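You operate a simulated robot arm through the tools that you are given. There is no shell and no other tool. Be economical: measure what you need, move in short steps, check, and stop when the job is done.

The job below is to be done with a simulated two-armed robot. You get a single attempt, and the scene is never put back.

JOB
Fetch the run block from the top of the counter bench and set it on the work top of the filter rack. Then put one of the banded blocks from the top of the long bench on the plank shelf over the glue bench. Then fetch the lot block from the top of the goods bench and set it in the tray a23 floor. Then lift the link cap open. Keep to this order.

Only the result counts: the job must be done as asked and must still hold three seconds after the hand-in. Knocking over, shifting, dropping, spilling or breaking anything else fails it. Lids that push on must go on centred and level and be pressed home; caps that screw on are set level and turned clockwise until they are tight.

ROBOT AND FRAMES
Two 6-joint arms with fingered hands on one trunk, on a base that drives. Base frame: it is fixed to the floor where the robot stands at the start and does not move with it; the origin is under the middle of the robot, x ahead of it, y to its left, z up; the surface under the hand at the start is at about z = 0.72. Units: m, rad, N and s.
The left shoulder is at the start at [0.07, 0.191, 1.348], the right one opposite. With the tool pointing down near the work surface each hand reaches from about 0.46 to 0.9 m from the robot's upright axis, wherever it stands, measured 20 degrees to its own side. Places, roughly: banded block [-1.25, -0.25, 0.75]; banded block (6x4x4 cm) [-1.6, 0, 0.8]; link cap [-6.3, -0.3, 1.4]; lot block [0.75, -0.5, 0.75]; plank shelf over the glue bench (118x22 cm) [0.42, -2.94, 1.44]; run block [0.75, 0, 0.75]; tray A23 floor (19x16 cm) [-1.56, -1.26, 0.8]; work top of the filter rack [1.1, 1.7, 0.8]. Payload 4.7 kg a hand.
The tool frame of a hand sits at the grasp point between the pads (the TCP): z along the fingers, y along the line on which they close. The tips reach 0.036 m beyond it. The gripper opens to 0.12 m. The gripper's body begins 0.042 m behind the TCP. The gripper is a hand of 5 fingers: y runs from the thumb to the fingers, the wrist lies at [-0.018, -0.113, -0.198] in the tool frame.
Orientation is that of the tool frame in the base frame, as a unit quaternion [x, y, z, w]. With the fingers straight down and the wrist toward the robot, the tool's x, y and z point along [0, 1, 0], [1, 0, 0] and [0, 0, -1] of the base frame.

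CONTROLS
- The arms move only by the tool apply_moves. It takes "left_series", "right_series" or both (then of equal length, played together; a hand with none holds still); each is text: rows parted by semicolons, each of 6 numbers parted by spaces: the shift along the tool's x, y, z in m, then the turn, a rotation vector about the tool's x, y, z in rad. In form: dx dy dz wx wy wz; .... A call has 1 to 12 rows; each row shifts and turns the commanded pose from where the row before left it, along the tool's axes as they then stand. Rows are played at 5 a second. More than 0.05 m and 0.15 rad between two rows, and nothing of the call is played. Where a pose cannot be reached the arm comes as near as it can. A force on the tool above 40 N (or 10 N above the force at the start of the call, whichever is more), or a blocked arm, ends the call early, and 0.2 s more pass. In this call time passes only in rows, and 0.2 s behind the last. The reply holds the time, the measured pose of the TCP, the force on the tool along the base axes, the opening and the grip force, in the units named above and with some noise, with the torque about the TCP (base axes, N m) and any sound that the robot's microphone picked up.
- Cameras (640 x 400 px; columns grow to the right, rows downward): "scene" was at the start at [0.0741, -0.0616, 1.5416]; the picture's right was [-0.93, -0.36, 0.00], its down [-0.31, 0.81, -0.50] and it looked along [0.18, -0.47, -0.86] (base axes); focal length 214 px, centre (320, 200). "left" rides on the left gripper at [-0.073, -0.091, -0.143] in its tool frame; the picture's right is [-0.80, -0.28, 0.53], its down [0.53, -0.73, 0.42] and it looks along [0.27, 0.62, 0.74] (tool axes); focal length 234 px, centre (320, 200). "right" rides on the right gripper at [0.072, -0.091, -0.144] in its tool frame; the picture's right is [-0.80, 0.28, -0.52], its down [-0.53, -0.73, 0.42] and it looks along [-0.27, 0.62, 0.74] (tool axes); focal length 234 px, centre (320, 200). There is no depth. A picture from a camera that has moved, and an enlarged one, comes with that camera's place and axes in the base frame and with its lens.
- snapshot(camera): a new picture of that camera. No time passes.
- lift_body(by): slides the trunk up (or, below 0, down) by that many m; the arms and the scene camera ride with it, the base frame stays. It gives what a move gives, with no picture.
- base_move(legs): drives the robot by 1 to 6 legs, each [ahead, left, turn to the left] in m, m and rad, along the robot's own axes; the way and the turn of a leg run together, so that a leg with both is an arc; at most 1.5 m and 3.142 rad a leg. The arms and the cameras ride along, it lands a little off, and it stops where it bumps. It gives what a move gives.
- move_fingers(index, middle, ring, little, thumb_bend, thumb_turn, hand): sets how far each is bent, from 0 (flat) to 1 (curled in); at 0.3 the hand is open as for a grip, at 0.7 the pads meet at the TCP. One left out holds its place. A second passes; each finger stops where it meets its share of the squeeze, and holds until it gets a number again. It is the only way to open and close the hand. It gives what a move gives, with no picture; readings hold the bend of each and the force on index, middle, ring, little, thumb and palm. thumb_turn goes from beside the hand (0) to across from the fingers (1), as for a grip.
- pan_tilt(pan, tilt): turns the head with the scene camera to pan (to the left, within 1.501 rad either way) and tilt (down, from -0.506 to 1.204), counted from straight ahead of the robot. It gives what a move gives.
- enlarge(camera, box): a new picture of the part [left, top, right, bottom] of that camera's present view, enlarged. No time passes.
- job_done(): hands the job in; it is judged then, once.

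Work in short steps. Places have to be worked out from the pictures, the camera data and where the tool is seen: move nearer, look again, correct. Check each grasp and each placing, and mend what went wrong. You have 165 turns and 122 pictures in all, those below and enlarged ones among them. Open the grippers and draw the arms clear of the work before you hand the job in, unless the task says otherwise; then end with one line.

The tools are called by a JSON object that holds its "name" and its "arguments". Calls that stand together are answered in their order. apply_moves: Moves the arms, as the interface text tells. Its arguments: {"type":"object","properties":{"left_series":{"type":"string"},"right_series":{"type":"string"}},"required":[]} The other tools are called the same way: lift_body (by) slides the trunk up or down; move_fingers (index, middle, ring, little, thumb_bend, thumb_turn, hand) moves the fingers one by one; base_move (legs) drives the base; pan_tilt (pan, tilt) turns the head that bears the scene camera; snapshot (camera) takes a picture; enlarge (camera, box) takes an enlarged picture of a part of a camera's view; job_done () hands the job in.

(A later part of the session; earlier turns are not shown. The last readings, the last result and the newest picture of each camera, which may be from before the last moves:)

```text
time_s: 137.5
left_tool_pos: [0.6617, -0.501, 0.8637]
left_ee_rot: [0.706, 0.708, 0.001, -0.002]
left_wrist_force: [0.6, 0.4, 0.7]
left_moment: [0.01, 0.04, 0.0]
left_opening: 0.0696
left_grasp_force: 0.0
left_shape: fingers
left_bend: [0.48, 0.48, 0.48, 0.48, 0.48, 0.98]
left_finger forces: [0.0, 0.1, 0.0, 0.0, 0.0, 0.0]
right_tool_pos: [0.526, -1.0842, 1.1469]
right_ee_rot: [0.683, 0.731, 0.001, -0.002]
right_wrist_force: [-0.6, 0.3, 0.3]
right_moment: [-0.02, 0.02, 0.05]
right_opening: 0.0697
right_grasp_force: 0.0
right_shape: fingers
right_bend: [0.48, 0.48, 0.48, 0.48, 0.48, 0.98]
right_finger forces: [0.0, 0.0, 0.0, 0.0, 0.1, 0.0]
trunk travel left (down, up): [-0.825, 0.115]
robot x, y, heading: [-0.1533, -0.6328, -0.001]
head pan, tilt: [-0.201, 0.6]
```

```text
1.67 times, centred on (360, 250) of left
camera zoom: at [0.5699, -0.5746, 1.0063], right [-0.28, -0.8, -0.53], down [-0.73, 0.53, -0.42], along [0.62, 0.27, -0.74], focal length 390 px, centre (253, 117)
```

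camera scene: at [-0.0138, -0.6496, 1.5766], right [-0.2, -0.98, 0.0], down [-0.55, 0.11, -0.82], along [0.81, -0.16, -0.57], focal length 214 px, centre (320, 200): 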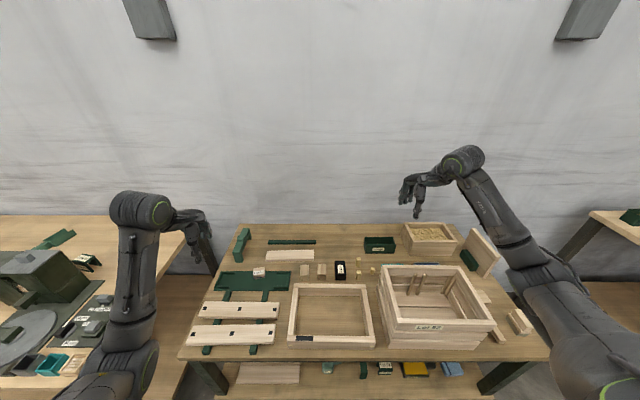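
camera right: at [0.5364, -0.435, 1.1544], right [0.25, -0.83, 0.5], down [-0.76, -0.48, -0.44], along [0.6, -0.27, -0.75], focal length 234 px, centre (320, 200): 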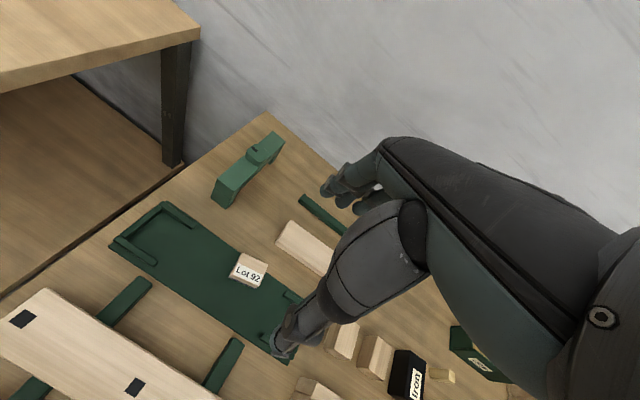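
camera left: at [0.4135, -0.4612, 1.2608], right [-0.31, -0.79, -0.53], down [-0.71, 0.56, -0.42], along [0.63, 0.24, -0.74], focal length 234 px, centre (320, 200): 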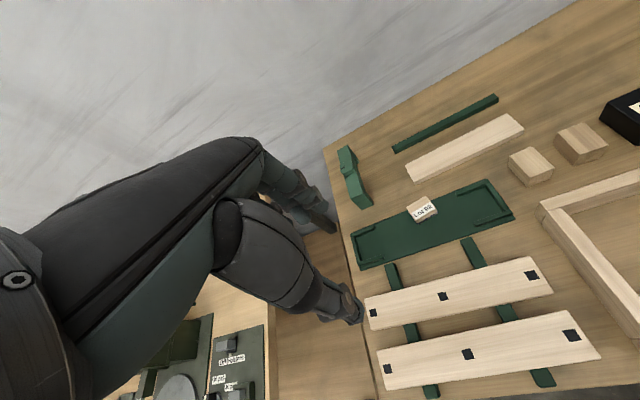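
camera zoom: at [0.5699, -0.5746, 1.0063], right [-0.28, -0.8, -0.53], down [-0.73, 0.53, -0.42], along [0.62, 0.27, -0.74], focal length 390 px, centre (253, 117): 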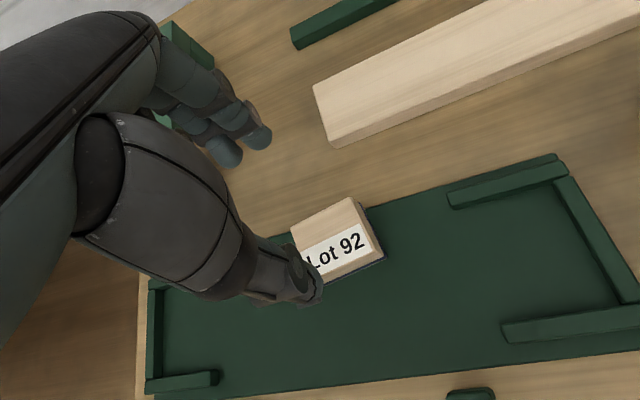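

Aligned. I descend to about 0.768.

{"name": "apply_moves", "arguments": {"left_series": "0 0 0.04 0 0 0;0 0 0.03 0 0 0;0 0 0.015 0 0 0;0 0 0.01 0 0 0"}}

{"name": "enlarge", "arguments": {"camera": "left", "box": [200, 130, 520, 370]}}

```text
time_s: 138.5
left_tool_pos: [0.6595, -0.4987, 0.7668]
left_ee_rot: [0.707, 0.707, 0.0, -0.002]
left_wrist_force: [0.1, 0.3, 0.5]
left_moment: [0.01, 0.0, 0.03]
left_opening: 0.0693
left_grasp_force: 0.1
left_shape: fingers
left_bend: [0.48, 0.48, 0.48, 0.48, 0.48, 0.98]
left_finger forces: [0.0, 0.0, 0.0, 0.1, 0.1, 0.0]
right_tool_pos: [0.5251, -1.0844, 1.1481]
right_ee_rot: [0.683, 0.731, 0.0, -0.002]
right_wrist_force: [-0.5, -0.1, 0.9]
right_moment: [0.02, 0.0, -0.01]
right_opening: 0.0695
right_grasp_force: 0.1
right_shape: fingers
right_bend: [0.48, 0.48, 0.48, 0.48, 0.48, 0.98]
right_finger forces: [0.0, 0.0, 0.0, 0.0, 0.0, 0.0]
trunk travel left (down, up): [-0.825, 0.115]
robot x, y, heading: [-0.148, -0.634, 0.004]
head pan, tilt: [-0.201, 0.6]
```

```text
1.67 times, centred on (360, 250) of left
camera zoom: at [0.5687, -0.5741, 0.9095], right [-0.28, -0.8, -0.53], down [-0.73, 0.53, -0.42], along [0.62, 0.27, -0.74], focal length 390 px, centre (253, 117)
```

zoom: 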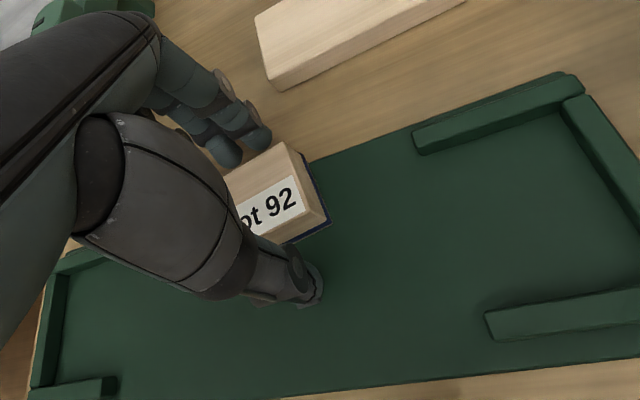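

Tips should be near the tray floor. I nudge 5 mm toward −y and close.

{"name": "apply_moves", "arguments": {"left_series": "-0.005 0 0.003 0 0 0"}}

{"name": "move_fingers", "arguments": {"hand": "left", "index": 0.75, "middle": 0.75, "ring": 0.75, "little": 0.48, "thumb_bend": 0.75}}

{"name": "enlarge", "arguments": {"camera": "left", "box": [200, 130, 520, 370]}}

```text
time_s: 138.9
left_tool_pos: [0.6597, -0.5049, 0.7628]
left_ee_rot: [0.707, 0.707, 0.0, -0.003]
left_wrist_force: [-0.6, 0.8, 0.0]
left_moment: [0.01, -0.01, 0.0]
left_opening: 0.0694
left_grasp_force: 0.4
left_shape: fingers
left_bend: [0.48, 0.48, 0.48, 0.48, 0.48, 0.98]
left_finger forces: [0.1, 0.0, 0.0, 0.0, 0.1, 0.1]
right_tool_pos: [0.5252, -1.0847, 1.1481]
right_ee_rot: [0.683, 0.731, 0.002, -0.002]
right_wrist_force: [-0.5, -0.2, -0.7]
right_moment: [0.01, 0.01, 0.0]
right_opening: 0.0694
right_grasp_force: 0.1
right_shape: fingers
right_bend: [0.48, 0.48, 0.48, 0.48, 0.48, 0.98]
right_finger forces: [0.0, 0.0, 0.0, 0.0, 0.0, 0.0]
trunk travel left (down, up): [-0.825, 0.115]
robot x, y, heading: [-0.1508, -0.6302, 0.004]
head pan, tilt: [-0.201, 0.6]
```

```text
time_s: 139.9
left_tool_pos: [0.6613, -0.5051, 0.7649]
left_ee_rot: [0.707, 0.707, 0.001, -0.002]
left_wrist_force: [10.7, 0.0, 6.7]
left_moment: [-0.04, -0.4, -0.16]
left_opening: 0.0374
left_grasp_force: 23.8
left_shape: fingers
left_bend: [0.6, 0.61, 0.72, 0.48, 0.6, 0.94]
left_finger forces: [11.8, 9.2, 8.4, 0.1, 18.7, 0.0]
right_tool_pos: [0.5252, -1.0847, 1.1473]
right_ee_rot: [0.683, 0.731, 0.0, -0.002]
right_wrist_force: [-0.2, 0.4, 0.3]
right_moment: [0.01, 0.0, -0.03]
right_opening: 0.0697
right_grasp_force: 0.0
right_shape: fingers
right_bend: [0.48, 0.48, 0.48, 0.48, 0.48, 0.98]
right_finger forces: [0.0, 0.0, 0.0, 0.0, 0.0, 0.0]
trunk travel left (down, up): [-0.825, 0.115]
robot x, y, heading: [-0.151, -0.6327, 0.0]
head pan, tilt: [-0.201, 0.6]
```

```text
1.67 times, centred on (360, 250) of left
camera zoom: at [0.5695, -0.5792, 0.9073], right [-0.28, -0.8, -0.53], down [-0.73, 0.53, -0.42], along [0.62, 0.27, -0.74], focal length 390 px, centre (253, 117)
```

zoom: 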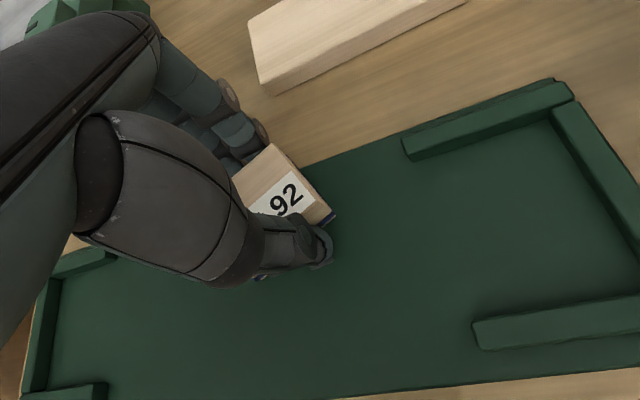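

Gripped, but the ring finger seems to press on something; I relax it before lifting.

{"name": "move_fingers", "arguments": {"hand": "left", "ring": 0.5}}

{"name": "apply_moves", "arguments": {"left_series": "0 0 -0.01 0 0 0;0 0 -0.02 0 0 0;0 0 -0.04 0 0 0;0 0 -0.045 0 0 0;0 0 -0.045 0 0 0;0 0 -0.045 0 0 0;0 0 -0.045 0 0 0;0 0 -0.045 0 0 0"}}

{"name": "snapshot", "arguments": {"camera": "left"}}

```text
time_s: 140.9
left_tool_pos: [0.6598, -0.5055, 0.7638]
left_ee_rot: [0.706, 0.708, 0.001, -0.002]
left_wrist_force: [9.3, -0.9, 5.9]
left_moment: [0.06, -0.54, -0.18]
left_opening: 0.0372
left_grasp_force: 19.6
left_shape: fingers
left_bend: [0.58, 0.6, 0.5, 0.48, 0.62, 0.97]
left_finger forces: [12.1, 13.8, 0.0, 0.1, 13.4, 0.1]
right_tool_pos: [0.526, -1.0848, 1.1471]
right_ee_rot: [0.683, 0.73, 0.001, -0.002]
right_wrist_force: [-0.2, 0.0, 0.1]
right_moment: [-0.02, 0.02, 0.0]
right_opening: 0.0692
right_grasp_force: 0.1
right_shape: fingers
right_bend: [0.48, 0.48, 0.48, 0.48, 0.48, 0.98]
right_finger forces: [0.1, 0.1, 0.1, 0.1, 0.1, 0.0]
trunk travel left (down, up): [-0.825, 0.115]
robot x, y, heading: [-0.1471, -0.6315, 0.003]
head pan, tilt: [-0.201, 0.6]
```

```text
time_s: 142.7
left_tool_pos: [0.6608, -0.5038, 1.0583]
left_ee_rot: [0.706, 0.708, 0.0, -0.003]
left_wrist_force: [-0.1, 0.0, 0.5]
left_moment: [-0.02, -0.04, 0.0]
left_opening: 0.0373
left_grasp_force: 16.6
left_shape: fingers
left_bend: [0.58, 0.63, 0.5, 0.48, 0.61, 0.96]
left_finger forces: [10.2, 6.6, 0.1, 0.1, 16.6, 0.1]
right_tool_pos: [0.5254, -1.0839, 1.148]
right_ee_rot: [0.682, 0.731, 0.0, -0.002]
right_wrist_force: [-0.1, -0.6, -0.1]
right_moment: [0.01, 0.01, 0.02]
right_opening: 0.0694
right_grasp_force: 0.0
right_shape: fingers
right_bend: [0.48, 0.48, 0.48, 0.48, 0.48, 0.98]
right_finger forces: [0.0, 0.0, 0.1, 0.0, 0.1, 0.1]
trunk travel left (down, up): [-0.825, 0.115]
robot x, y, heading: [-0.1512, -0.6373, 0.001]
head pan, tilt: [-0.201, 0.6]
```

```text
53 pictures are left
camera left: at [0.5696, -0.5783, 1.2012], right [-0.28, -0.8, -0.53], down [-0.74, 0.53, -0.42], along [0.62, 0.27, -0.74], focal length 234 px, centre (320, 200)
```

left: 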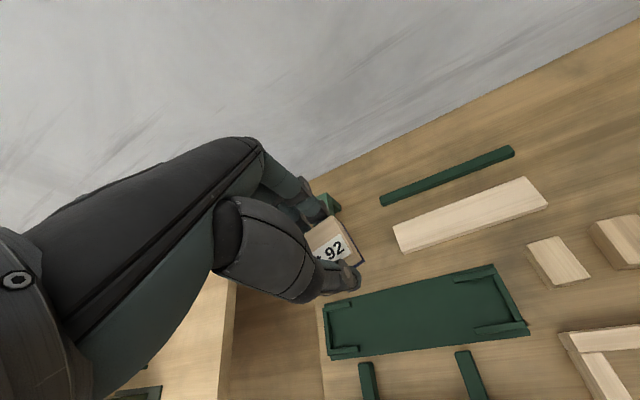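

The lot block is held and neighbours look unmoved. I draw the hand in, back off, turn round and approach the long bench.

{"name": "apply_moves", "arguments": {"left_series": "0 -0.04 0 0 0 0;0 -0.04 0 0 0 0;0 -0.04 0 0 0 0;0 -0.04 0 0 0 0"}}

{"name": "base_move", "arguments": {"legs": [[-0.3, 0, 0], [0, 0, 3.14], [0.2, 0.45, 0]]}}

{"name": "pan_tilt", "arguments": {"pan": 0.2, "tilt": 0.6}}

{"name": "snapshot", "arguments": {"camera": "scene"}}

```text
time_s: 143.7
left_tool_pos: [0.4992, -0.505, 1.0593]
left_ee_rot: [0.707, 0.708, 0.0, -0.002]
left_wrist_force: [-0.2, -0.3, 1.2]
left_moment: [-0.04, -0.04, 0.02]
left_opening: 0.0372
left_grasp_force: 16.6
left_shape: fingers
left_bend: [0.58, 0.63, 0.5, 0.48, 0.61, 0.96]
left_finger forces: [10.2, 6.5, 0.0, 0.1, 16.7, 0.0]
right_tool_pos: [0.5232, -1.085, 1.1478]
right_ee_rot: [0.683, 0.731, 0.001, -0.001]
right_wrist_force: [0.5, 0.0, 0.5]
right_moment: [-0.03, -0.06, -0.01]
right_opening: 0.0695
right_grasp_force: 0.0
right_shape: fingers
right_bend: [0.48, 0.48, 0.48, 0.48, 0.48, 0.98]
right_finger forces: [0.0, 0.0, 0.0, 0.0, 0.0, 0.0]
trunk travel left (down, up): [-0.825, 0.115]
robot x, y, heading: [-0.1546, -0.6312, 0.001]
head pan, tilt: [-0.201, 0.6]
```

```text
time_s: 156.0
left_tool_pos: [-1.296, -1.2226, 1.0593]
left_ee_rot: [0.715, -0.699, 0.002, 0.0]
left_wrist_force: [0.6, 0.6, -0.5]
left_moment: [-0.02, 0.0, 0.02]
left_opening: 0.0361
left_grasp_force: 15.4
left_shape: fingers
left_bend: [0.59, 0.63, 0.5, 0.48, 0.62, 0.96]
left_finger forces: [9.4, 6.0, 0.1, 0.0, 15.5, 0.1]
right_tool_pos: [-1.3326, -0.6423, 1.1469]
right_ee_rot: [0.737, -0.676, 0.002, 0.002]
right_wrist_force: [0.1, 0.1, 0.1]
right_moment: [0.02, 0.02, 0.0]
right_opening: 0.0694
right_grasp_force: 0.0
right_shape: fingers
right_bend: [0.48, 0.48, 0.48, 0.48, 0.48, 0.98]
right_finger forces: [0.0, 0.0, 0.1, 0.0, 0.1, 0.0]
trunk travel left (down, up): [-0.825, 0.115]
robot x, y, heading: [-0.6479, -1.0774, -3.122]
head pan, tilt: [-0.201, 0.6]
```

```text
time_s: 156.9
left_tool_pos: [-1.2977, -1.222, 1.0586]
left_ee_rot: [0.716, -0.699, 0.003, 0.0]
left_wrist_force: [0.4, 0.5, -0.4]
left_moment: [-0.01, -0.03, 0.03]
left_opening: 0.0361
left_grasp_force: 15.6
left_shape: fingers
left_bend: [0.59, 0.63, 0.5, 0.48, 0.62, 0.96]
left_finger forces: [9.5, 6.0, 0.1, 0.0, 15.5, 0.1]
right_tool_pos: [-1.3322, -0.6437, 1.148]
right_ee_rot: [0.738, -0.675, 0.002, 0.0]
right_wrist_force: [-0.2, 0.2, 0.4]
right_moment: [-0.07, -0.01, -0.01]
right_opening: 0.0694
right_grasp_force: 0.0
right_shape: fingers
right_bend: [0.48, 0.48, 0.48, 0.48, 0.48, 0.98]
right_finger forces: [0.1, 0.0, 0.0, 0.0, 0.0, 0.0]
trunk travel left (down, up): [-0.825, 0.115]
robot x, y, heading: [-0.6455, -1.0865, -3.121]
head pan, tilt: [0.201, 0.6]
```

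```text
52 pictures are left
camera scene: at [-0.7842, -1.0997, 1.5766], right [-0.22, 0.98, 0.0], down [0.55, 0.12, -0.82], along [-0.8, -0.18, -0.57], focal length 214 px, centre (320, 200)
```

scene: 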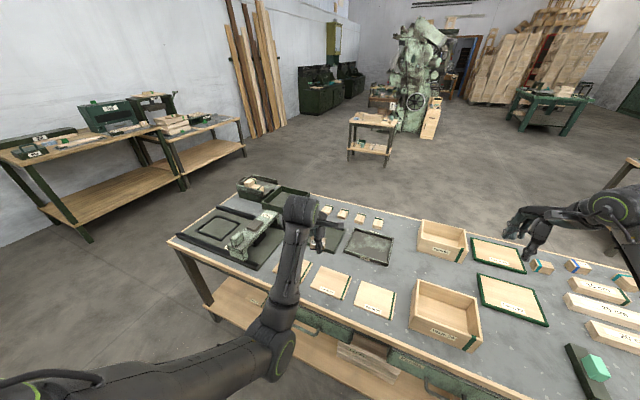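

Tray A23 is at about (−1.57,−1.25). I advance 0.15 m and look with the hand camera.

{"name": "base_move", "arguments": {"legs": [[0.15, 0, 0]]}}

{"name": "snapshot", "arguments": {"camera": "left"}}

{"name": "enlarge", "arguments": {"camera": "scene", "box": [180, 160, 420, 310]}}

```text
time_s: 158.3
left_tool_pos: [-1.4463, -1.2243, 1.0596]
left_ee_rot: [0.714, -0.7, 0.001, 0.001]
left_wrist_force: [0.0, -0.2, -0.6]
left_moment: [-0.02, 0.02, 0.03]
left_opening: 0.0362
left_grasp_force: 15.9
left_shape: fingers
left_bend: [0.59, 0.63, 0.5, 0.48, 0.62, 0.96]
left_finger forces: [9.6, 6.0, 0.1, 0.0, 15.7, 0.1]
right_tool_pos: [-1.4793, -0.6438, 1.1482]
right_ee_rot: [0.736, -0.677, 0.001, 0.002]
right_wrist_force: [0.0, 0.2, 0.1]
right_moment: [0.0, 0.04, 0.0]
right_opening: 0.0697
right_grasp_force: 0.0
right_shape: fingers
right_bend: [0.48, 0.48, 0.48, 0.48, 0.48, 0.98]
right_finger forces: [0.0, 0.1, 0.1, 0.1, 0.0, 0.0]
trunk travel left (down, up): [-0.825, 0.115]
robot x, y, heading: [-0.7951, -1.0811, -3.118]
head pan, tilt: [0.201, 0.6]
```

```text
51 pictures are left
camera left: at [-1.3562, -1.15, 1.2027], right [0.27, 0.81, -0.53], down [0.74, -0.52, -0.42], along [-0.61, -0.28, -0.74], focal length 234 px, centre (320, 200)
```

left: 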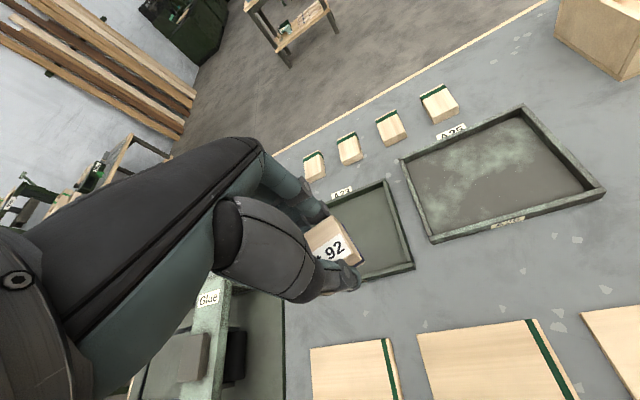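

```text
2.67 times, centred on (300, 235) of scene
camera zoom: at [-0.9313, -1.1025, 1.5769], right [-0.22, 0.98, 0.0], down [0.55, 0.12, -0.83], along [-0.81, -0.18, -0.56], focal length 572 px, centre (373, 107)
```

zoom: 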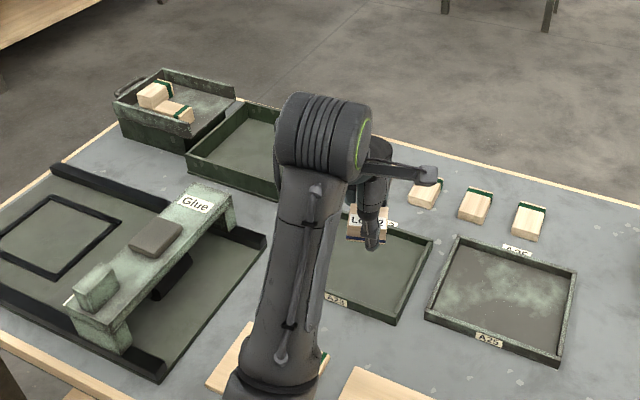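

Tray A23 centre computed at (−1.56,−1.265), matching. I move above it and descend to 0.93, then look.

{"name": "apply_moves", "arguments": {"left_series": "0.012 0.038 0 0 0 0;0.012 0.038 0 0 0 0;0.012 0.038 0 0 0 0;0 0 0.045 0 0 0;0 0 0.045 0 0 0;0 0 0.04 0 0 0"}}

{"name": "snapshot", "arguments": {"camera": "left"}}

```text
time_s: 159.7
left_tool_pos: [-1.5615, -1.2619, 0.9272]
left_ee_rot: [0.713, -0.701, 0.002, 0.001]
left_wrist_force: [-0.5, 0.5, -0.8]
left_moment: [0.02, 0.03, 0.01]
left_opening: 0.0361
left_grasp_force: 15.1
left_shape: fingers
left_bend: [0.59, 0.63, 0.5, 0.48, 0.62, 0.96]
left_finger forces: [9.5, 6.1, 0.1, 0.0, 15.6, 0.0]
right_tool_pos: [-1.4811, -0.6445, 1.147]
right_ee_rot: [0.736, -0.677, 0.002, 0.0]
right_wrist_force: [-0.1, -0.2, -0.7]
right_moment: [0.01, -0.02, 0.03]
right_opening: 0.0696
right_grasp_force: 0.0
right_shape: fingers
right_bend: [0.48, 0.48, 0.48, 0.48, 0.48, 0.98]
right_finger forces: [0.1, 0.0, 0.0, 0.0, 0.0, 0.1]
trunk travel left (down, up): [-0.825, 0.115]
robot x, y, heading: [-0.797, -1.0842, -3.122]
head pan, tilt: [0.201, 0.6]
```

```text
49 pictures are left
camera left: at [-1.4728, -1.1883, 1.0697], right [0.27, 0.81, -0.53], down [0.74, -0.52, -0.42], along [-0.61, -0.28, -0.74], focal length 234 px, centre (320, 200)
```

left: 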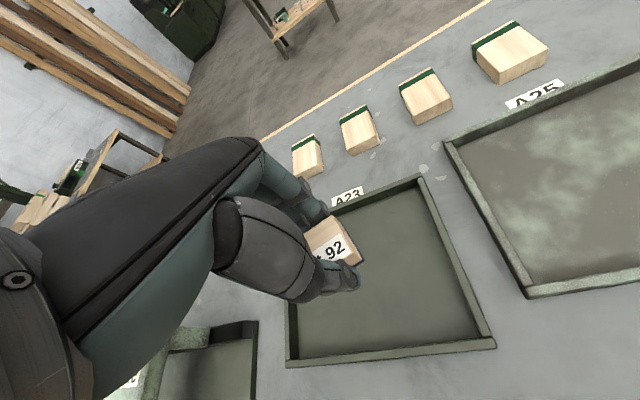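

The hand is over the tray centre. I lower to the floor of the tray in decreasing steps.

{"name": "apply_moves", "arguments": {"left_series": "0 0 0.04 0 0 0;0 0 0.02 0 0 0;0 0 0.008 0 0 0;0 0 0.005 0 0 0;0 0 0.004 0 0 0;0 0 0.004 0 0 0"}}

```text
time_s: 161.1
left_tool_pos: [-1.5601, -1.2623, 0.8466]
left_ee_rot: [0.714, -0.701, 0.002, 0.0]
left_wrist_force: [-0.5, 0.5, -0.9]
left_moment: [0.01, -0.01, 0.0]
left_opening: 0.036
left_grasp_force: 15.4
left_shape: fingers
left_bend: [0.59, 0.63, 0.5, 0.48, 0.62, 0.96]
left_finger forces: [9.5, 5.9, 0.0, 0.1, 15.5, 0.0]
right_tool_pos: [-1.4805, -0.6446, 1.1469]
right_ee_rot: [0.736, -0.677, 0.002, 0.001]
right_wrist_force: [0.4, -0.2, 0.0]
right_moment: [0.02, 0.03, 0.0]
right_opening: 0.0697
right_grasp_force: 0.0
right_shape: fingers
right_bend: [0.48, 0.48, 0.48, 0.48, 0.48, 0.98]
right_finger forces: [0.1, 0.0, 0.0, 0.1, 0.0, 0.0]
trunk travel left (down, up): [-0.825, 0.115]
robot x, y, heading: [-0.8008, -1.0856, -3.125]
head pan, tilt: [0.201, 0.6]
```

No contact yet; I continue in 3 mm steps.

{"name": "apply_moves", "arguments": {"left_series": "0 0 0.004 0 0 0;0 0 0.003 0 0 0;0 0 0.003 0 0 0;0 0 0.003 0 0 0"}}

{"name": "enlarge", "arguments": {"camera": "left", "box": [240, 160, 440, 320]}}

```text
time_s: 162.3
left_tool_pos: [-1.5652, -1.2612, 0.8433]
left_ee_rot: [0.713, -0.701, -0.005, 0.006]
left_wrist_force: [5.5, -0.9, 20.7]
left_moment: [0.15, -0.97, -0.08]
left_opening: 0.0363
left_grasp_force: 21.1
left_shape: fingers
left_bend: [0.61, 0.64, 0.5, 0.48, 0.61, 0.96]
left_finger forces: [7.8, 5.1, 0.0, 0.0, 29.4, 0.1]
right_tool_pos: [-1.4792, -0.6448, 1.1475]
right_ee_rot: [0.737, -0.676, 0.001, 0.001]
right_wrist_force: [-0.9, 0.4, 1.0]
right_moment: [-0.03, -0.07, 0.02]
right_opening: 0.0695
right_grasp_force: 0.0
right_shape: fingers
right_bend: [0.48, 0.48, 0.48, 0.48, 0.48, 0.98]
right_finger forces: [0.1, 0.1, 0.1, 0.0, 0.0, 0.1]
trunk travel left (down, up): [-0.825, 0.115]
robot x, y, heading: [-0.7974, -1.0835, -3.126]
head pan, tilt: [0.201, 0.6]
stopped in row 4 (left hand): the force on the tool passed its limit at 41 N (the readings are from after the stop); the commanded pose is now the measured one
```

```text
2.50 times, centred on (340, 240) of left
camera zoom: at [-1.472, -1.188, 0.9851], right [0.26, 0.81, -0.53], down [0.74, -0.52, -0.43], along [-0.63, -0.28, -0.73], focal length 585 px, centre (270, 100)
```

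zoom: 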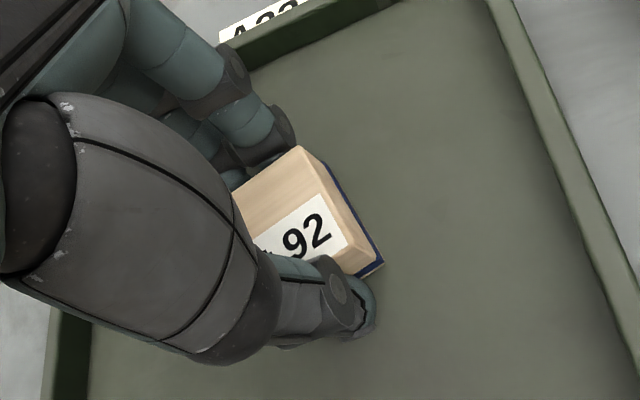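

Touchdown; I ease up 4 mm and straighten, then check the force.

{"name": "apply_moves", "arguments": {"left_series": "0 -0.002 -0.004 0.015 0 0"}}

```text
time_s: 162.7
left_tool_pos: [-1.5614, -1.2629, 0.8446]
left_ee_rot: [0.713, -0.701, 0.003, -0.001]
left_wrist_force: [-2.0, 0.2, 8.0]
left_moment: [-0.02, 0.15, -0.03]
left_opening: 0.0359
left_grasp_force: 19.2
left_shape: fingers
left_bend: [0.6, 0.63, 0.5, 0.48, 0.61, 0.96]
left_finger forces: [10.4, 12.1, 0.0, 0.0, 15.8, 0.0]
right_tool_pos: [-1.4805, -0.6443, 1.1462]
right_ee_rot: [0.736, -0.677, 0.001, 0.0]
right_wrist_force: [-0.2, 0.0, -0.2]
right_moment: [-0.01, -0.03, -0.01]
right_opening: 0.0696
right_grasp_force: 0.1
right_shape: fingers
right_bend: [0.48, 0.48, 0.48, 0.48, 0.48, 0.98]
right_finger forces: [0.0, 0.1, 0.0, 0.0, 0.0, 0.0]
trunk travel left (down, up): [-0.825, 0.115]
robot x, y, heading: [-0.7962, -1.0826, -3.124]
head pan, tilt: [0.201, 0.6]
```

Nearly unloaded. I lift 2 mm, open, and withdraw upward.

{"name": "apply_moves", "arguments": {"left_series": "0 0 -0.002 0 0 0"}}

{"name": "move_fingers", "arguments": {"hand": "left", "index": 0.47, "middle": 0.47, "thumb_bend": 0.47}}

{"name": "apply_moves", "arguments": {"left_series": "0 0 -0.01 0 0 0;0 0 -0.03 0 0 0;0 0 -0.045 0 0 0;0 0 -0.045 0 0 0;0 0 -0.045 0 0 0"}}

{"name": "snapshot", "arguments": {"camera": "left"}}

```text
time_s: 163.1
left_tool_pos: [-1.5597, -1.2621, 0.8441]
left_ee_rot: [0.714, -0.7, 0.004, -0.003]
left_wrist_force: [1.0, -0.4, 1.3]
left_moment: [0.02, -0.04, -0.01]
left_opening: 0.0361
left_grasp_force: 16.1
left_shape: fingers
left_bend: [0.6, 0.63, 0.5, 0.48, 0.61, 0.96]
left_finger forces: [9.7, 7.5, 0.0, 0.1, 15.9, 0.0]
right_tool_pos: [-1.4804, -0.6449, 1.1466]
right_ee_rot: [0.737, -0.676, 0.002, 0.001]
right_wrist_force: [0.6, 0.1, 0.7]
right_moment: [0.0, 0.02, -0.02]
right_opening: 0.0694
right_grasp_force: 0.1
right_shape: fingers
right_bend: [0.48, 0.48, 0.48, 0.48, 0.48, 0.98]
right_finger forces: [0.0, 0.0, 0.0, 0.0, 0.0, 0.0]
trunk travel left (down, up): [-0.825, 0.115]
robot x, y, heading: [-0.8012, -1.0849, -3.118]
head pan, tilt: [0.201, 0.6]
```

```text
time_s: 164.1
left_tool_pos: [-1.5609, -1.2621, 0.8459]
left_ee_rot: [0.714, -0.7, 0.003, -0.001]
left_wrist_force: [0.4, -0.1, 0.6]
left_moment: [0.02, 0.02, -0.03]
left_opening: 0.0715
left_grasp_force: 0.0
left_shape: fingers
left_bend: [0.47, 0.47, 0.5, 0.48, 0.47, 0.97]
left_finger forces: [0.0, 0.9, 0.0, 0.1, 0.0, 0.1]
right_tool_pos: [-1.4808, -0.6457, 1.1483]
right_ee_rot: [0.737, -0.676, 0.002, 0.0]
right_wrist_force: [1.1, 0.8, -0.7]
right_moment: [-0.02, 0.03, -0.01]
right_opening: 0.0696
right_grasp_force: 0.0
right_shape: fingers
right_bend: [0.48, 0.48, 0.48, 0.48, 0.48, 0.98]
right_finger forces: [0.0, 0.0, 0.0, 0.0, 0.0, 0.1]
trunk travel left (down, up): [-0.825, 0.115]
robot x, y, heading: [-0.7947, -1.0843, -3.12]
head pan, tilt: [0.201, 0.6]
```

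```text
time_s: 165.3
left_tool_pos: [-1.5604, -1.2613, 1.0239]
left_ee_rot: [0.714, -0.7, 0.005, -0.003]
left_wrist_force: [0.1, -0.1, 0.6]
left_moment: [0.0, 0.01, -0.01]
left_opening: 0.0719
left_grasp_force: 0.2
left_shape: fingers
left_bend: [0.47, 0.47, 0.5, 0.48, 0.47, 0.97]
left_finger forces: [0.0, 0.1, 0.0, 0.1, 0.0, 0.1]
right_tool_pos: [-1.4807, -0.6432, 1.1479]
right_ee_rot: [0.737, -0.676, 0.002, 0.001]
right_wrist_force: [-0.4, 0.4, 0.0]
right_moment: [0.0, 0.0, 0.01]
right_opening: 0.0695
right_grasp_force: 0.1
right_shape: fingers
right_bend: [0.48, 0.48, 0.48, 0.48, 0.48, 0.98]
right_finger forces: [0.0, 0.0, 0.0, 0.0, 0.1, 0.0]
trunk travel left (down, up): [-0.825, 0.115]
robot x, y, heading: [-0.7975, -1.0855, -3.121]
head pan, tilt: [0.201, 0.6]
```

```text
47 pictures are left
camera left: at [-1.4729, -1.188, 1.1662], right [0.27, 0.81, -0.53], down [0.75, -0.52, -0.42], along [-0.61, -0.28, -0.74], focal length 234 px, centre (320, 200)
```

left: 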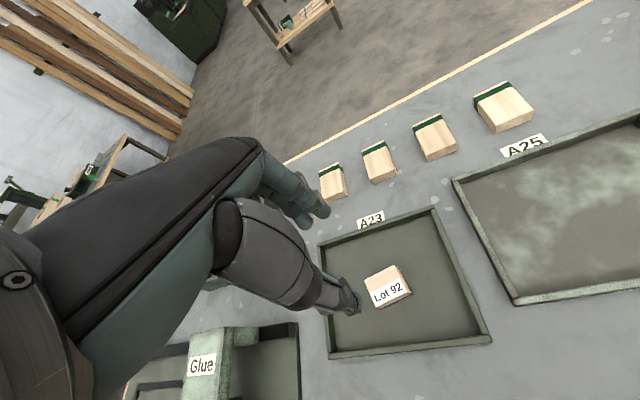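

Lot block rests in tray A23. Next the link cap: it's on the green machine ahead around (−6.3,−0.3). I draw in the hand, back off, and drive round the bench's right end.

{"name": "apply_moves", "arguments": {"left_series": "0 -0.03 -0.03 0 0 0;0 -0.04 0 0 0 0;0 -0.04 0 0 0 0"}}

{"name": "base_move", "arguments": {"legs": [[-0.3, 0, 0], [0, -1.5, 0], [1.4, 0, 0], [1.4, 0, 0]]}}

{"name": "pan_tilt", "arguments": {"pan": 0.2, "tilt": 0.2}}

{"name": "snapshot", "arguments": {"camera": "scene"}}

```text
time_s: 166.1
left_tool_pos: [-1.4509, -1.2608, 1.0519]
left_ee_rot: [0.713, -0.701, 0.005, -0.001]
left_wrist_force: [0.4, -0.3, 0.1]
left_moment: [0.02, 0.01, 0.01]
left_opening: 0.0719
left_grasp_force: 0.0
left_shape: fingers
left_bend: [0.47, 0.47, 0.5, 0.48, 0.47, 0.97]
left_finger forces: [0.0, 0.1, 0.0, 0.0, 0.0, 0.1]
right_tool_pos: [-1.4802, -0.6435, 1.1492]
right_ee_rot: [0.737, -0.676, 0.001, 0.002]
right_wrist_force: [-0.2, 0.7, -0.1]
right_moment: [-0.02, 0.05, 0.0]
right_opening: 0.0693
right_grasp_force: 0.1
right_shape: fingers
right_bend: [0.48, 0.48, 0.48, 0.48, 0.48, 0.98]
right_finger forces: [0.1, 0.1, 0.0, 0.0, 0.0, 0.0]
trunk travel left (down, up): [-0.825, 0.115]
robot x, y, heading: [-0.7987, -1.0841, -3.12]
head pan, tilt: [0.201, 0.6]
```

```text
time_s: 188.5
left_tool_pos: [-4.0148, 0.0774, 1.0509]
left_ee_rot: [0.727, -0.687, 0.004, -0.001]
left_wrist_force: [-0.2, -0.3, -0.5]
left_moment: [0.02, -0.01, 0.02]
left_opening: 0.0719
left_grasp_force: 0.1
left_shape: fingers
left_bend: [0.47, 0.47, 0.5, 0.48, 0.47, 0.97]
left_finger forces: [0.0, 0.0, 0.0, 0.1, 0.1, 0.1]
right_tool_pos: [-4.066, 0.692, 1.1471]
right_ee_rot: [0.749, -0.662, 0.002, 0.001]
right_wrist_force: [-0.1, 0.8, -0.2]
right_moment: [0.0, 0.02, 0.01]
right_opening: 0.0696
right_grasp_force: 0.0
right_shape: fingers
right_bend: [0.48, 0.48, 0.48, 0.48, 0.48, 0.98]
right_finger forces: [0.0, 0.0, 0.1, 0.0, 0.0, 0.0]
trunk travel left (down, up): [-0.825, 0.115]
robot x, y, heading: [-3.3657, 0.2748, -3.085]
head pan, tilt: [0.201, 0.6]
```

```text
time_s: 189.4
left_tool_pos: [-4.016, 0.0767, 1.0504]
left_ee_rot: [0.726, -0.687, 0.004, -0.001]
left_wrist_force: [0.3, 0.0, -0.1]
left_moment: [0.02, 0.01, 0.01]
left_opening: 0.0717
left_grasp_force: 0.0
left_shape: fingers
left_bend: [0.47, 0.47, 0.5, 0.48, 0.47, 0.97]
left_finger forces: [0.0, 0.0, 0.0, 0.0, 0.0, 0.0]
right_tool_pos: [-4.0664, 0.6929, 1.1478]
right_ee_rot: [0.749, -0.663, 0.001, 0.001]
right_wrist_force: [-0.4, -0.4, -1.1]
right_moment: [-0.02, -0.04, -0.02]
right_opening: 0.0696
right_grasp_force: 0.1
right_shape: fingers
right_bend: [0.48, 0.48, 0.48, 0.48, 0.48, 0.98]
right_finger forces: [0.1, 0.1, 0.0, 0.0, 0.0, 0.0]
trunk travel left (down, up): [-0.825, 0.115]
robot x, y, heading: [-3.3643, 0.2801, -3.086]
head pan, tilt: [0.201, 0.201]
```

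```text
46 pictures are left
camera scene: at [-3.5073, 0.2535, 1.6133], right [-0.25, 0.97, 0.0], down [0.19, 0.05, -0.98], along [-0.95, -0.25, -0.2], focal length 214 px, centre (320, 200)
```

scene: 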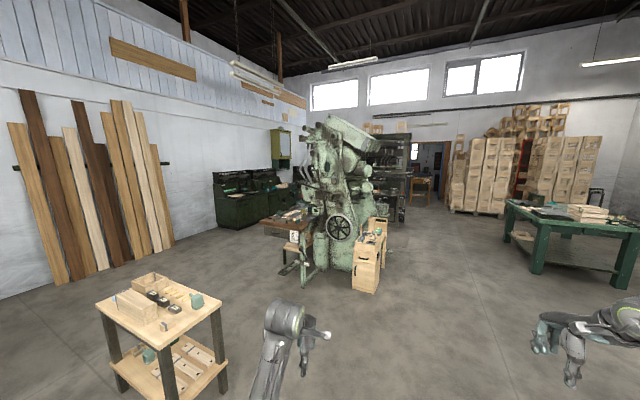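

The machine is ahead. I enlarge it to find the link cap.

{"name": "enlarge", "arguments": {"camera": "scene", "box": [255, 100, 415, 300]}}

```text
2.00 times, centred on (335, 200) of scene
camera zoom: at [-3.5073, 0.2535, 1.6133], right [-0.25, 0.97, 0.0], down [0.19, 0.05, -0.98], along [-0.95, -0.25, -0.2], focal length 429 px, centre (290, 200)
```

zoom: 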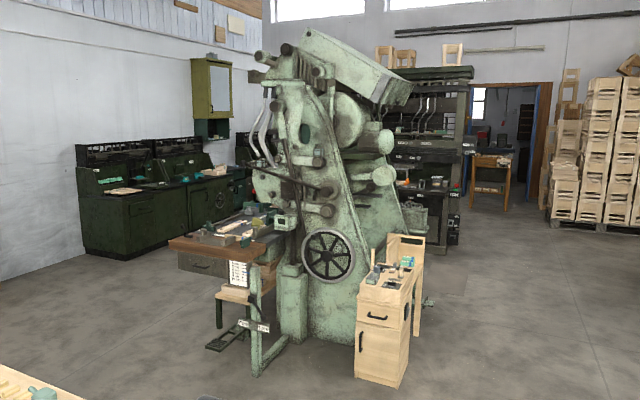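

I drive nearer, to about (−4.75,−0.1), and look again.

{"name": "base_move", "arguments": {"legs": [[1.3, 0.25, 0]]}}

{"name": "pan_tilt", "arguments": {"pan": 0.05, "tilt": 0.2}}

{"name": "enlarge", "arguments": {"camera": "scene", "box": [200, 60, 440, 360]}}

```text
time_s: 195.9
left_tool_pos: [-5.2681, -0.2462, 1.0505]
left_ee_rot: [0.728, -0.686, 0.004, -0.001]
left_wrist_force: [0.5, 0.3, -0.4]
left_moment: [-0.01, 0.0, -0.01]
left_opening: 0.0718
left_grasp_force: 0.1
left_shape: fingers
left_bend: [0.47, 0.47, 0.5, 0.48, 0.47, 0.97]
left_finger forces: [0.0, 0.1, 0.0, 0.0, 0.0, 0.0]
right_tool_pos: [-5.3221, 0.3677, 1.1482]
right_ee_rot: [0.75, -0.661, 0.001, 0.0]
right_wrist_force: [0.3, -0.1, -0.7]
right_moment: [-0.02, 0.0, -0.02]
right_opening: 0.0698
right_grasp_force: 0.1
right_shape: fingers
right_bend: [0.48, 0.48, 0.48, 0.48, 0.48, 0.98]
right_finger forces: [0.0, 0.1, 0.0, 0.1, 0.0, 0.0]
trunk travel left (down, up): [-0.825, 0.115]
robot x, y, heading: [-4.6237, -0.0442, -3.087]
head pan, tilt: [0.201, 0.201]
```

```text
time_s: 196.6
left_tool_pos: [-5.2676, -0.2465, 1.0509]
left_ee_rot: [0.728, -0.685, 0.003, -0.002]
left_wrist_force: [-0.5, -0.7, -0.1]
left_moment: [-0.04, -0.02, 0.01]
left_opening: 0.0718
left_grasp_force: 0.1
left_shape: fingers
left_bend: [0.47, 0.47, 0.5, 0.48, 0.47, 0.97]
left_finger forces: [0.0, 0.1, 0.0, 0.0, 0.0, 0.1]
right_tool_pos: [-5.3226, 0.3681, 1.1469]
right_ee_rot: [0.75, -0.661, 0.001, 0.001]
right_wrist_force: [1.0, 0.3, -0.1]
right_moment: [0.03, -0.04, -0.03]
right_opening: 0.0694
right_grasp_force: 0.0
right_shape: fingers
right_bend: [0.48, 0.48, 0.48, 0.48, 0.48, 0.98]
right_finger forces: [0.0, 0.1, 0.0, 0.0, 0.0, 0.1]
trunk travel left (down, up): [-0.825, 0.115]
robot x, y, heading: [-4.6195, -0.0422, -3.084]
head pan, tilt: [0.051, 0.201]
```

```text
1.33 times, centred on (320, 210) of scene
camera zoom: at [-4.764, -0.0547, 1.6133], right [-0.11, 0.99, 0.0], down [0.2, 0.02, -0.98], along [-0.97, -0.11, -0.2], focal length 286 px, centre (320, 187)
```

zoom: 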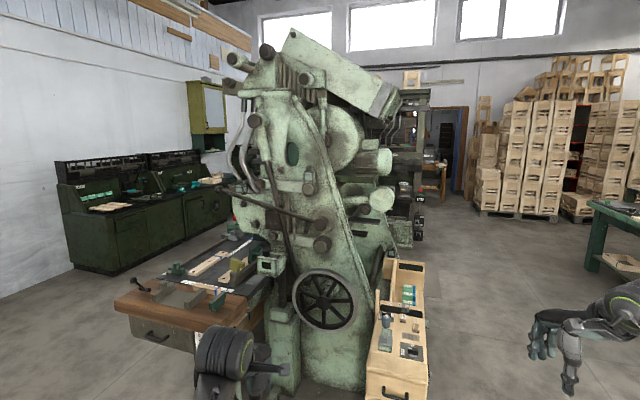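

I zoom on the area around the expected cap location.

{"name": "enlarge", "arguments": {"camera": "scene", "box": [260, 140, 370, 250]}}

```text
3.64 times, centred on (315, 195) of scene
camera zoom: at [-4.764, -0.0547, 1.6133], right [-0.11, 0.99, 0.0], down [0.2, 0.02, -0.98], along [-0.97, -0.11, -0.2], focal length 780 px, centre (338, 218)
```

zoom: 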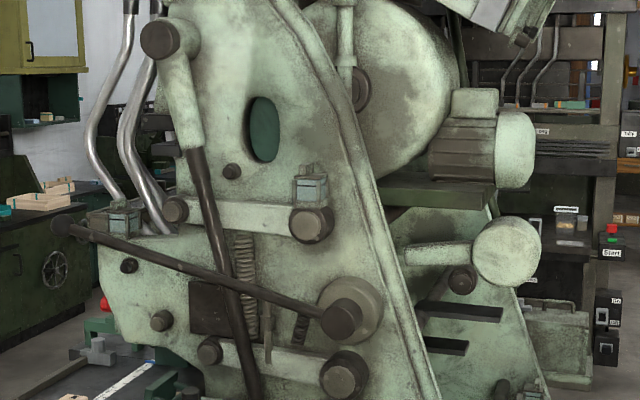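

The box with a lid on the link end at the expected place seems to be the cap. I go nearer.

{"name": "base_move", "arguments": {"legs": [[0.5, 0.12, 0]]}}

{"name": "snapshot", "arguments": {"camera": "scene"}}

{"name": "enlarge", "arguments": {"camera": "scene", "box": [270, 150, 350, 230]}}

```text
time_s: 199.6
left_tool_pos: [-5.7597, -0.3954, 1.0496]
left_ee_rot: [0.727, -0.686, 0.004, -0.001]
left_wrist_force: [-0.1, 0.2, 0.5]
left_moment: [-0.04, -0.01, 0.01]
left_opening: 0.072
left_grasp_force: 0.0
left_shape: fingers
left_bend: [0.47, 0.47, 0.5, 0.48, 0.47, 0.97]
left_finger forces: [0.0, 0.0, 0.0, 0.0, 0.0, 0.1]
right_tool_pos: [-5.8154, 0.2182, 1.1471]
right_ee_rot: [0.75, -0.661, 0.002, 0.0]
right_wrist_force: [0.4, -0.5, -0.7]
right_moment: [-0.02, 0.0, 0.0]
right_opening: 0.0694
right_grasp_force: 0.1
right_shape: fingers
right_bend: [0.48, 0.48, 0.48, 0.48, 0.48, 0.98]
right_finger forces: [0.0, 0.1, 0.0, 0.0, 0.0, 0.1]
trunk travel left (down, up): [-0.825, 0.115]
robot x, y, heading: [-5.1137, -0.1906, -3.077]
head pan, tilt: [0.051, 0.201]
```

```text
42 pictures are left
camera scene: at [-5.2556, -0.2042, 1.6134], right [-0.11, 0.99, 0.0], down [0.2, 0.02, -0.98], along [-0.97, -0.11, -0.2], focal length 214 px, centre (320, 200)
```

scene: 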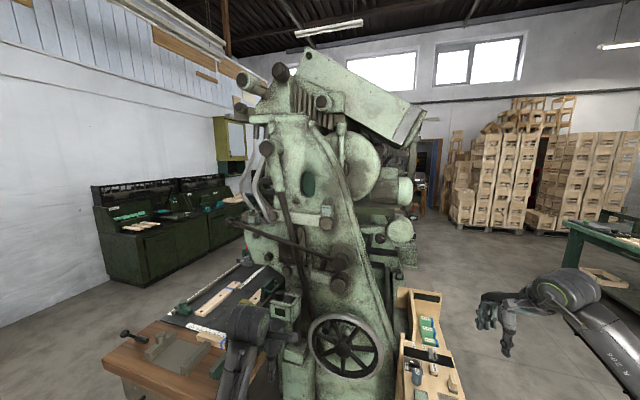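

```text
5.00 times, centred on (310, 190) of scene
camera zoom: at [-5.2556, -0.2042, 1.6134], right [-0.11, 0.99, 0.0], down [0.2, 0.02, -0.98], along [-0.97, -0.11, -0.2], focal length 1072 px, centre (370, 250)
```

zoom: 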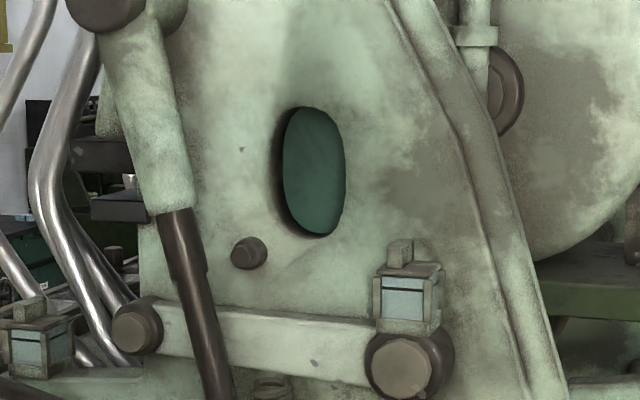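

The cap is a small lidded box with a knob on its lid at about (−6.3,−0.285,1.38–1.40). I raise trunk and left hand to view it closely with the hand camera.

{"name": "lift_body", "arguments": {"by": 0.11}}

{"name": "apply_moves", "arguments": {"left_series": "0 0.025 -0.042 0 0 0;0 0.025 -0.042 0 0 0;0 0.025 -0.042 0 0 0;0 0.025 -0.042 0 0 0;0 0.025 -0.042 0 0 0;0 0.025 -0.042 0 0 0;0 0.025 -0.042 0 0 0;0 0.02 -0.042 0 0 0;0 0.02 -0.042 0 0 0"}}

{"name": "snapshot", "arguments": {"camera": "left"}}

```text
time_s: 201.0
left_tool_pos: [-5.7613, -0.3966, 1.1602]
left_ee_rot: [0.728, -0.686, 0.003, -0.001]
left_wrist_force: [0.3, -0.9, -0.3]
left_moment: [0.02, -0.02, -0.01]
left_opening: 0.0718
left_grasp_force: 0.2
left_shape: fingers
left_bend: [0.47, 0.47, 0.5, 0.48, 0.47, 0.97]
left_finger forces: [0.0, 0.0, 0.0, 0.0, 0.0, 0.1]
right_tool_pos: [-5.816, 0.2193, 1.2571]
right_ee_rot: [0.75, -0.661, 0.002, 0.001]
right_wrist_force: [-0.8, -0.8, -0.3]
right_moment: [0.05, 0.02, 0.04]
right_opening: 0.0694
right_grasp_force: 0.0
right_shape: fingers
right_bend: [0.48, 0.48, 0.48, 0.48, 0.48, 0.98]
right_finger forces: [0.0, 0.1, 0.1, 0.0, 0.0, 0.0]
trunk travel left (down, up): [-0.935, 0.005]
robot x, y, heading: [-5.1103, -0.1942, -3.083]
head pan, tilt: [0.051, 0.201]
```

```text
time_s: 203.0
left_tool_pos: [-5.9776, -0.4064, 1.5384]
left_ee_rot: [0.727, -0.686, 0.004, -0.001]
left_wrist_force: [-0.8, 0.4, -0.6]
left_moment: [0.0, -0.02, 0.0]
left_opening: 0.0721
left_grasp_force: 0.1
left_shape: fingers
left_bend: [0.47, 0.47, 0.5, 0.48, 0.47, 0.97]
left_finger forces: [0.0, 0.1, 0.0, 0.1, 0.1, 0.1]
right_tool_pos: [-5.8134, 0.2197, 1.2582]
right_ee_rot: [0.75, -0.661, 0.002, 0.002]
right_wrist_force: [0.3, -0.3, -0.4]
right_moment: [-0.03, 0.03, 0.0]
right_opening: 0.0694
right_grasp_force: 0.1
right_shape: fingers
right_bend: [0.48, 0.48, 0.48, 0.48, 0.48, 0.98]
right_finger forces: [0.1, 0.1, 0.0, 0.0, 0.0, 0.0]
trunk travel left (down, up): [-0.935, 0.005]
robot x, y, heading: [-5.1131, -0.1932, -3.081]
head pan, tilt: [0.051, 0.201]
```

```text
40 pictures are left
camera left: at [-5.8923, -0.329, 1.6824], right [0.24, 0.82, -0.53], down [0.77, -0.49, -0.42], along [-0.6, -0.3, -0.74], focal length 234 px, centre (320, 200)
```

left: 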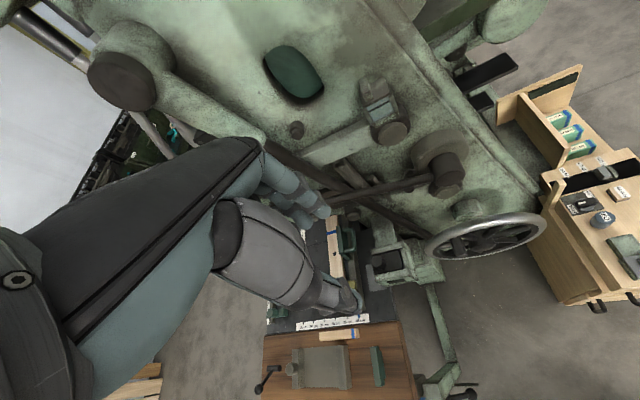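

{"name": "enlarge", "arguments": {"camera": "left", "box": [330, 50, 430, 150]}}

{"name": "enlarge", "arguments": {"camera": "scene", "box": [290, 170, 350, 250]}}

```text
4.00 times, centred on (380, 100) of left
camera zoom: at [-5.8923, -0.329, 1.6824], right [0.24, 0.82, -0.53], down [0.77, -0.49, -0.42], along [-0.6, -0.3, -0.74], focal length 937 px, centre (80, 600)
```

zoom: 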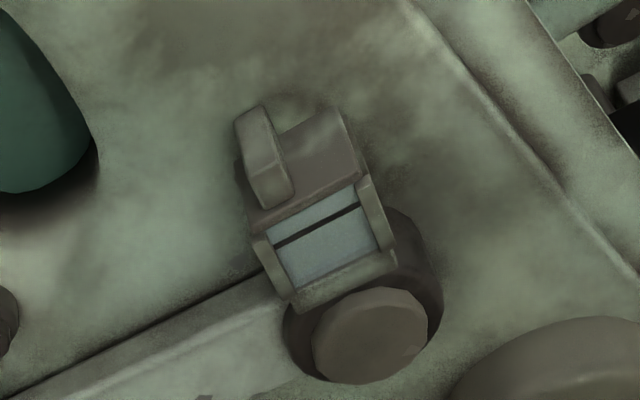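

```text
5.00 times, centred on (320, 210) of scene
camera zoom: at [-5.2546, -0.2027, 1.7234], right [-0.11, 0.99, 0.0], down [0.2, 0.02, -0.98], along [-0.97, -0.11, -0.2], focal length 1072 px, centre (320, 150)
```

zoom: 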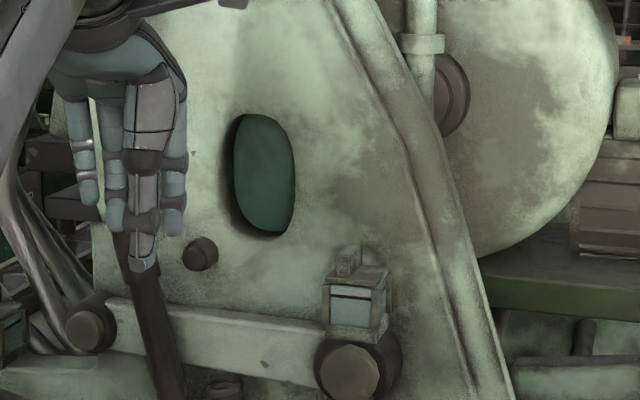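

The cap is an oil-cup lid with a bar handle along its left (−y) edge, so it hinges on the right (+y). I'll push/lift that edge from the left with the index finger. First I pitch the left hand forward ~43° and form the fingers.

{"name": "apply_moves", "arguments": {"left_series": "0 0 0 -0.15 0 0;0 0 0 -0.15 0 0;0 0 0 -0.15 0 0;0 0 0 -0.15 0 0;0 0 0 -0.15 0 0"}}

{"name": "move_fingers", "arguments": {"hand": "left", "index": 0.4, "middle": 0.45, "ring": 0.6, "little": 0.7, "thumb_bend": 0.6}}

{"name": "snapshot", "arguments": {"camera": "left"}}

{"name": "snapshot", "arguments": {"camera": "scene"}}

```text
time_s: 204.2
left_tool_pos: [-5.9791, -0.4077, 1.5374]
left_ee_rot: [0.678, -0.639, -0.248, 0.266]
left_wrist_force: [-0.6, 0.4, -0.2]
left_moment: [-0.01, 0.03, -0.01]
left_opening: 0.0718
left_grasp_force: 0.0
left_shape: fingers
left_bend: [0.47, 0.47, 0.5, 0.48, 0.47, 0.97]
left_finger forces: [0.0, 0.0, 0.0, 0.1, 0.0, 0.1]
right_tool_pos: [-5.8151, 0.2171, 1.258]
right_ee_rot: [0.751, -0.661, 0.001, 0.0]
right_wrist_force: [0.4, 0.7, 1.3]
right_moment: [0.03, 0.01, 0.03]
right_opening: 0.0695
right_grasp_force: 0.1
right_shape: fingers
right_bend: [0.48, 0.48, 0.48, 0.48, 0.48, 0.98]
right_finger forces: [0.1, 0.0, 0.1, 0.0, 0.1, 0.1]
trunk travel left (down, up): [-0.935, 0.005]
robot x, y, heading: [-5.1151, -0.193, -3.077]
head pan, tilt: [0.051, 0.201]
```

```text
time_s: 205.2
left_tool_pos: [-5.9786, -0.4084, 1.5364]
left_ee_rot: [0.678, -0.64, -0.248, 0.265]
left_wrist_force: [0.4, 0.1, -0.6]
left_moment: [-0.01, 0.01, 0.02]
left_opening: 0.0634
left_grasp_force: 0.1
left_shape: fingers
left_bend: [0.4, 0.45, 0.6, 0.7, 0.6, 0.97]
left_finger forces: [0.1, 0.0, 0.0, 0.0, 0.0, 0.0]
right_tool_pos: [-5.8147, 0.2188, 1.2569]
right_ee_rot: [0.75, -0.661, 0.002, 0.001]
right_wrist_force: [0.3, 0.5, -0.4]
right_moment: [0.0, -0.01, 0.0]
right_opening: 0.0698
right_grasp_force: 0.1
right_shape: fingers
right_bend: [0.48, 0.48, 0.48, 0.48, 0.48, 0.98]
right_finger forces: [0.0, 0.0, 0.0, 0.0, 0.0, 0.0]
trunk travel left (down, up): [-0.935, 0.005]
robot x, y, heading: [-5.1159, -0.1914, -3.081]
head pan, tilt: [0.051, 0.201]
```

```text
37 pictures are left
camera left: at [-5.8195, -0.3268, 1.5811], right [-0.2, 0.79, -0.58], down [0.28, -0.52, -0.81], along [-0.94, -0.32, -0.12], focal length 234 px, centre (320, 200)
```

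left: 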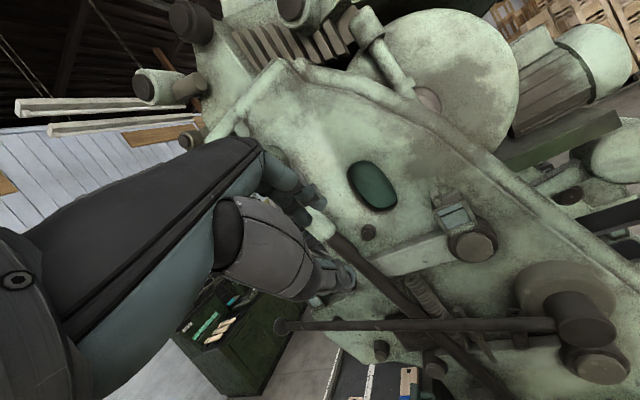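

```text
36 pictures are left
camera scene: at [-5.2565, -0.2044, 1.7233], right [-0.11, 0.99, 0.0], down [0.2, 0.02, -0.98], along [-0.97, -0.11, -0.2], focal length 214 px, centre (320, 200)
```

scene: 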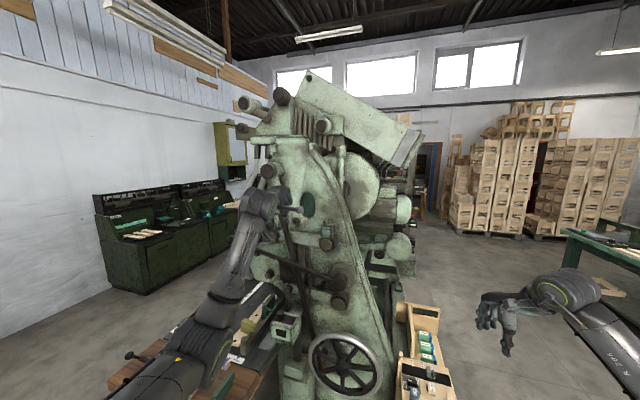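

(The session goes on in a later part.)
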